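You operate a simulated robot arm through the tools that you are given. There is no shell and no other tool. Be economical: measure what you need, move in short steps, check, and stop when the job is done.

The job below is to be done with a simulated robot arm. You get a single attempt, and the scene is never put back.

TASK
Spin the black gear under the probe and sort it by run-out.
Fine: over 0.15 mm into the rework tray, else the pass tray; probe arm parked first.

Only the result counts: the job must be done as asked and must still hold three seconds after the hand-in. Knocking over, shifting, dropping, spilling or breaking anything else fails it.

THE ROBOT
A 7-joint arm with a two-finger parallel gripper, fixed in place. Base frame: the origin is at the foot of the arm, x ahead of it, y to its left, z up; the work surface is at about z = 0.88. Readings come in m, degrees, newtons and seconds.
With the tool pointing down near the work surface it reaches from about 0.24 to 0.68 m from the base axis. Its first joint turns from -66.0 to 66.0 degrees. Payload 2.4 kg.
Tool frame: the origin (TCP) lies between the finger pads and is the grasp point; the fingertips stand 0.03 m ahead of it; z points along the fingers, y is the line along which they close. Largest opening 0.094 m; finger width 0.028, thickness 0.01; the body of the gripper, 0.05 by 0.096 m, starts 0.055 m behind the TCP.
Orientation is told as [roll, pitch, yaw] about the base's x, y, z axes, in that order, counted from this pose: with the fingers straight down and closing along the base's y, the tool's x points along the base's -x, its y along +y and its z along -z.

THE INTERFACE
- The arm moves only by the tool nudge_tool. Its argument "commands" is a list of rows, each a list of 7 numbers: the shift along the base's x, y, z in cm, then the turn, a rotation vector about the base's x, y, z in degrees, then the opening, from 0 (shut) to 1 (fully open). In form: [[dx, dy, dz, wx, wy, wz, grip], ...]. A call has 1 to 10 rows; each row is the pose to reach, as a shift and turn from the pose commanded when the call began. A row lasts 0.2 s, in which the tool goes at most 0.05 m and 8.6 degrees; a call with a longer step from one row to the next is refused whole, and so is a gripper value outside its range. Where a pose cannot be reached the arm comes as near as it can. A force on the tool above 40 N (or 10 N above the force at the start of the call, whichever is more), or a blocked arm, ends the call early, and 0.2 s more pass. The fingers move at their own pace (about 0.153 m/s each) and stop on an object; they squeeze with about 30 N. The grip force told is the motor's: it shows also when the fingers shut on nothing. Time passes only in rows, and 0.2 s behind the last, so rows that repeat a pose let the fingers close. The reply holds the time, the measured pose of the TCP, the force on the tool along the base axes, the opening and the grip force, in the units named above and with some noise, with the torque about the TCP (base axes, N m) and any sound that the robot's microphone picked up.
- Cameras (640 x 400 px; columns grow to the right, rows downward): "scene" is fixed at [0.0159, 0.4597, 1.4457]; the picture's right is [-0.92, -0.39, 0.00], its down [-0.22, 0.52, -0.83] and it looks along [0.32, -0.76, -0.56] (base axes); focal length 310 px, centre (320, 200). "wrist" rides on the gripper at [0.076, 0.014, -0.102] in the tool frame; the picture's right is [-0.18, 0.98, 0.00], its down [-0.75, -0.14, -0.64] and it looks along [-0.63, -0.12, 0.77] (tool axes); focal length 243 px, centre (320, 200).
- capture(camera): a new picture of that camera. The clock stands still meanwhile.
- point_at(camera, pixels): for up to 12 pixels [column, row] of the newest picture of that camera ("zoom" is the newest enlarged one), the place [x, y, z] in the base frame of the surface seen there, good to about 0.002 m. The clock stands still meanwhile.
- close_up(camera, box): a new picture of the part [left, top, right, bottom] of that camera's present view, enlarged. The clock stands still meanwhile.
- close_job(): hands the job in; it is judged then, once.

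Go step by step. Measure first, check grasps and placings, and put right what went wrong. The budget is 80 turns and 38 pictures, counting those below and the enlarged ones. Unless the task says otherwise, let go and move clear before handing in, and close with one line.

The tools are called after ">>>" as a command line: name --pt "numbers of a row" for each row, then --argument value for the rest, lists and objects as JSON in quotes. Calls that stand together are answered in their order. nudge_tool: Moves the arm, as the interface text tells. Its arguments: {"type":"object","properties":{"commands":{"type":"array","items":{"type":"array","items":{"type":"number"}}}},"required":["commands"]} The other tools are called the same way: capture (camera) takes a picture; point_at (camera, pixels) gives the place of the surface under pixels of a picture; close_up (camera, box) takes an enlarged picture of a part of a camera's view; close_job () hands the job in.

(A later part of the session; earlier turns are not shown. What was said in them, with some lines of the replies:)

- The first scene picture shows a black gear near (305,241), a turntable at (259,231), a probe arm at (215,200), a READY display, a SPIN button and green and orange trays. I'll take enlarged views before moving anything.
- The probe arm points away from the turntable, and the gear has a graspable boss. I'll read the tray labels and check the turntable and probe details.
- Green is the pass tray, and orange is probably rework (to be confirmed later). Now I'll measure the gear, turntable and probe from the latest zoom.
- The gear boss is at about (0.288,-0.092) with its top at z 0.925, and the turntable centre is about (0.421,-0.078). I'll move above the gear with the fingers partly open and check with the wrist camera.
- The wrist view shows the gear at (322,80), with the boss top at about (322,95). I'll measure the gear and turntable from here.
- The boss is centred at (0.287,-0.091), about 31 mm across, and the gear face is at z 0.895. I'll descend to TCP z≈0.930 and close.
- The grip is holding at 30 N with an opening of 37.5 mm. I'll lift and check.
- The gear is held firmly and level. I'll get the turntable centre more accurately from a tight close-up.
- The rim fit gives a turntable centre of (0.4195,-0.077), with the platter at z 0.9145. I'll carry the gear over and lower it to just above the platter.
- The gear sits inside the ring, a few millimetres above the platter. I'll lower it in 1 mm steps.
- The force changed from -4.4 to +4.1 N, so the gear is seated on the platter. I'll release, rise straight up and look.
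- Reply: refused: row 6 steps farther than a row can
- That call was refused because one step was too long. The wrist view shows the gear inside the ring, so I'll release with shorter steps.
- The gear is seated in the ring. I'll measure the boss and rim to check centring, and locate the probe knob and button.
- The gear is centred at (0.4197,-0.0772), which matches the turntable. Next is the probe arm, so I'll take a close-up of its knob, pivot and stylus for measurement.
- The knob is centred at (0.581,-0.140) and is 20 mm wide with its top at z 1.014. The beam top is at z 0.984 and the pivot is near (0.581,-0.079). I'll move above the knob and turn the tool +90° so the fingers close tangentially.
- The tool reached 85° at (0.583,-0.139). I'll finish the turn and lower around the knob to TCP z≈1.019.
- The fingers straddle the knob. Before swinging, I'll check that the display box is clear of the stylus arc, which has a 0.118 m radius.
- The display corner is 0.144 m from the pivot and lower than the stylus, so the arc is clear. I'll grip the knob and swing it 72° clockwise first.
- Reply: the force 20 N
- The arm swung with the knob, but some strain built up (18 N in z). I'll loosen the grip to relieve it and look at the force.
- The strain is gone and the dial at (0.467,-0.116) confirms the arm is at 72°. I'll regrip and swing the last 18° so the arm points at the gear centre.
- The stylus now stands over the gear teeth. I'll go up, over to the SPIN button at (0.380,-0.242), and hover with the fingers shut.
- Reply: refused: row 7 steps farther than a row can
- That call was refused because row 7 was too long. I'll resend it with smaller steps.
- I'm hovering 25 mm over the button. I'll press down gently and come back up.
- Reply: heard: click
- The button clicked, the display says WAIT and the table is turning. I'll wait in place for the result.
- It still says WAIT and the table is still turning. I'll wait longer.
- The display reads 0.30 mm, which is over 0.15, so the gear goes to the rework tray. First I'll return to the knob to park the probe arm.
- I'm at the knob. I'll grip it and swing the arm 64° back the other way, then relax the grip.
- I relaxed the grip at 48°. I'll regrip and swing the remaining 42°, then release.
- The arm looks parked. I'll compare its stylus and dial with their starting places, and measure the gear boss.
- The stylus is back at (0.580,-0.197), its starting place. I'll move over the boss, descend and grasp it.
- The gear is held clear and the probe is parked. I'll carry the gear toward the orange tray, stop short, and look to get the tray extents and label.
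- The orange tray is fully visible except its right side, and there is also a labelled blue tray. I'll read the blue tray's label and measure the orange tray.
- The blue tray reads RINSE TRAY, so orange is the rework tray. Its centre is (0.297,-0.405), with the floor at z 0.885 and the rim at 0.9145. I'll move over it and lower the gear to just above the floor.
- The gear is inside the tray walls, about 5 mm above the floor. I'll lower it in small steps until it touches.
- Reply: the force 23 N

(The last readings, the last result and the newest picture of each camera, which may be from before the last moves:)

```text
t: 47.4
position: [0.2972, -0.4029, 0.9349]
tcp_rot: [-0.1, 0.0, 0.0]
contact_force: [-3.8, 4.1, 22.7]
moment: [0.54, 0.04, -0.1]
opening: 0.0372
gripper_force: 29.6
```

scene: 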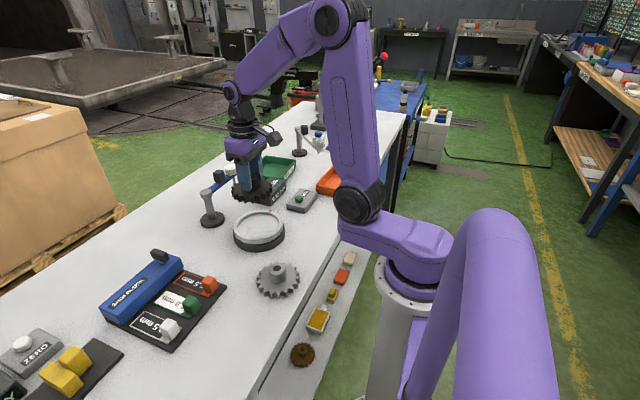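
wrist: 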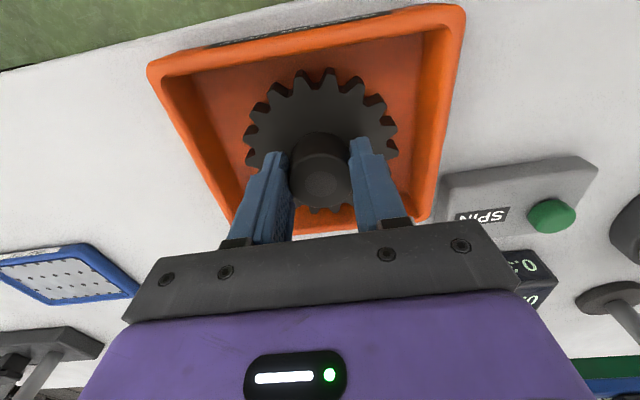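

Contact shows at 23 N, so the gear is on the tray floor. I'll back off slightly, release and rise straight up.

>>> nudge_tool --pt "0 0 0.1 0 0 0 0" --pt "0 0 0.1 0 0 0 0.55" --pt "0 0 0.1 0 0 0 0.55" --pt "0 0 0.1 0 0 0 0.55" --pt "0 0 3 0 0 0 0.55" --pt "0 0 7 0 0 0 0.55" --pt "0 0 11 0 0 0 0.55" --pt "0 3 14 0 0 0 0.55" --pt "0 7 15 0 0 0 0.55" --pt "0 11 16 0 0 0 0.55"

>>> capture --camera "wrist"

>>> capture --camera "scene"

```text
t: 49.6
position: [0.2967, -0.2928, 1.0931]
tcp_rot: [-0.1, -0.1, 0.0]
contact_force: [0.6, -0.2, 0.6]
moment: [0.0, 0.0, -0.01]
opening: 0.0517
gripper_force: 0.1
```

```text
4 pictures are left
```

wrist: 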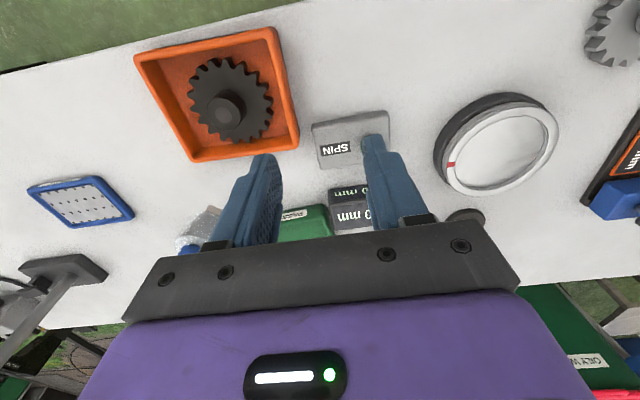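

```text
3 pictures are left
```

scene: 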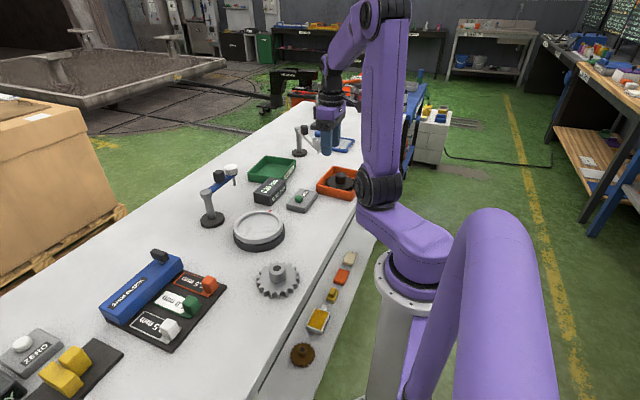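

The wrist view shows the gear lying flat in the orange tray at (230,100). The probe arm is parked at (220,180), nothing else has moved and the gripper is clear, so I'll hand in.

>>> close_job

```text
The job is handed in.
```

The black gear read 0.30 mm run-out, over the 0.15 mm limit, so I parked the probe arm and then put the gear in the orange tray. I never saw that tray's own label: I took it as rework because the green tray is marked PASS TRAY and the blue one reads RINSE TRAY.
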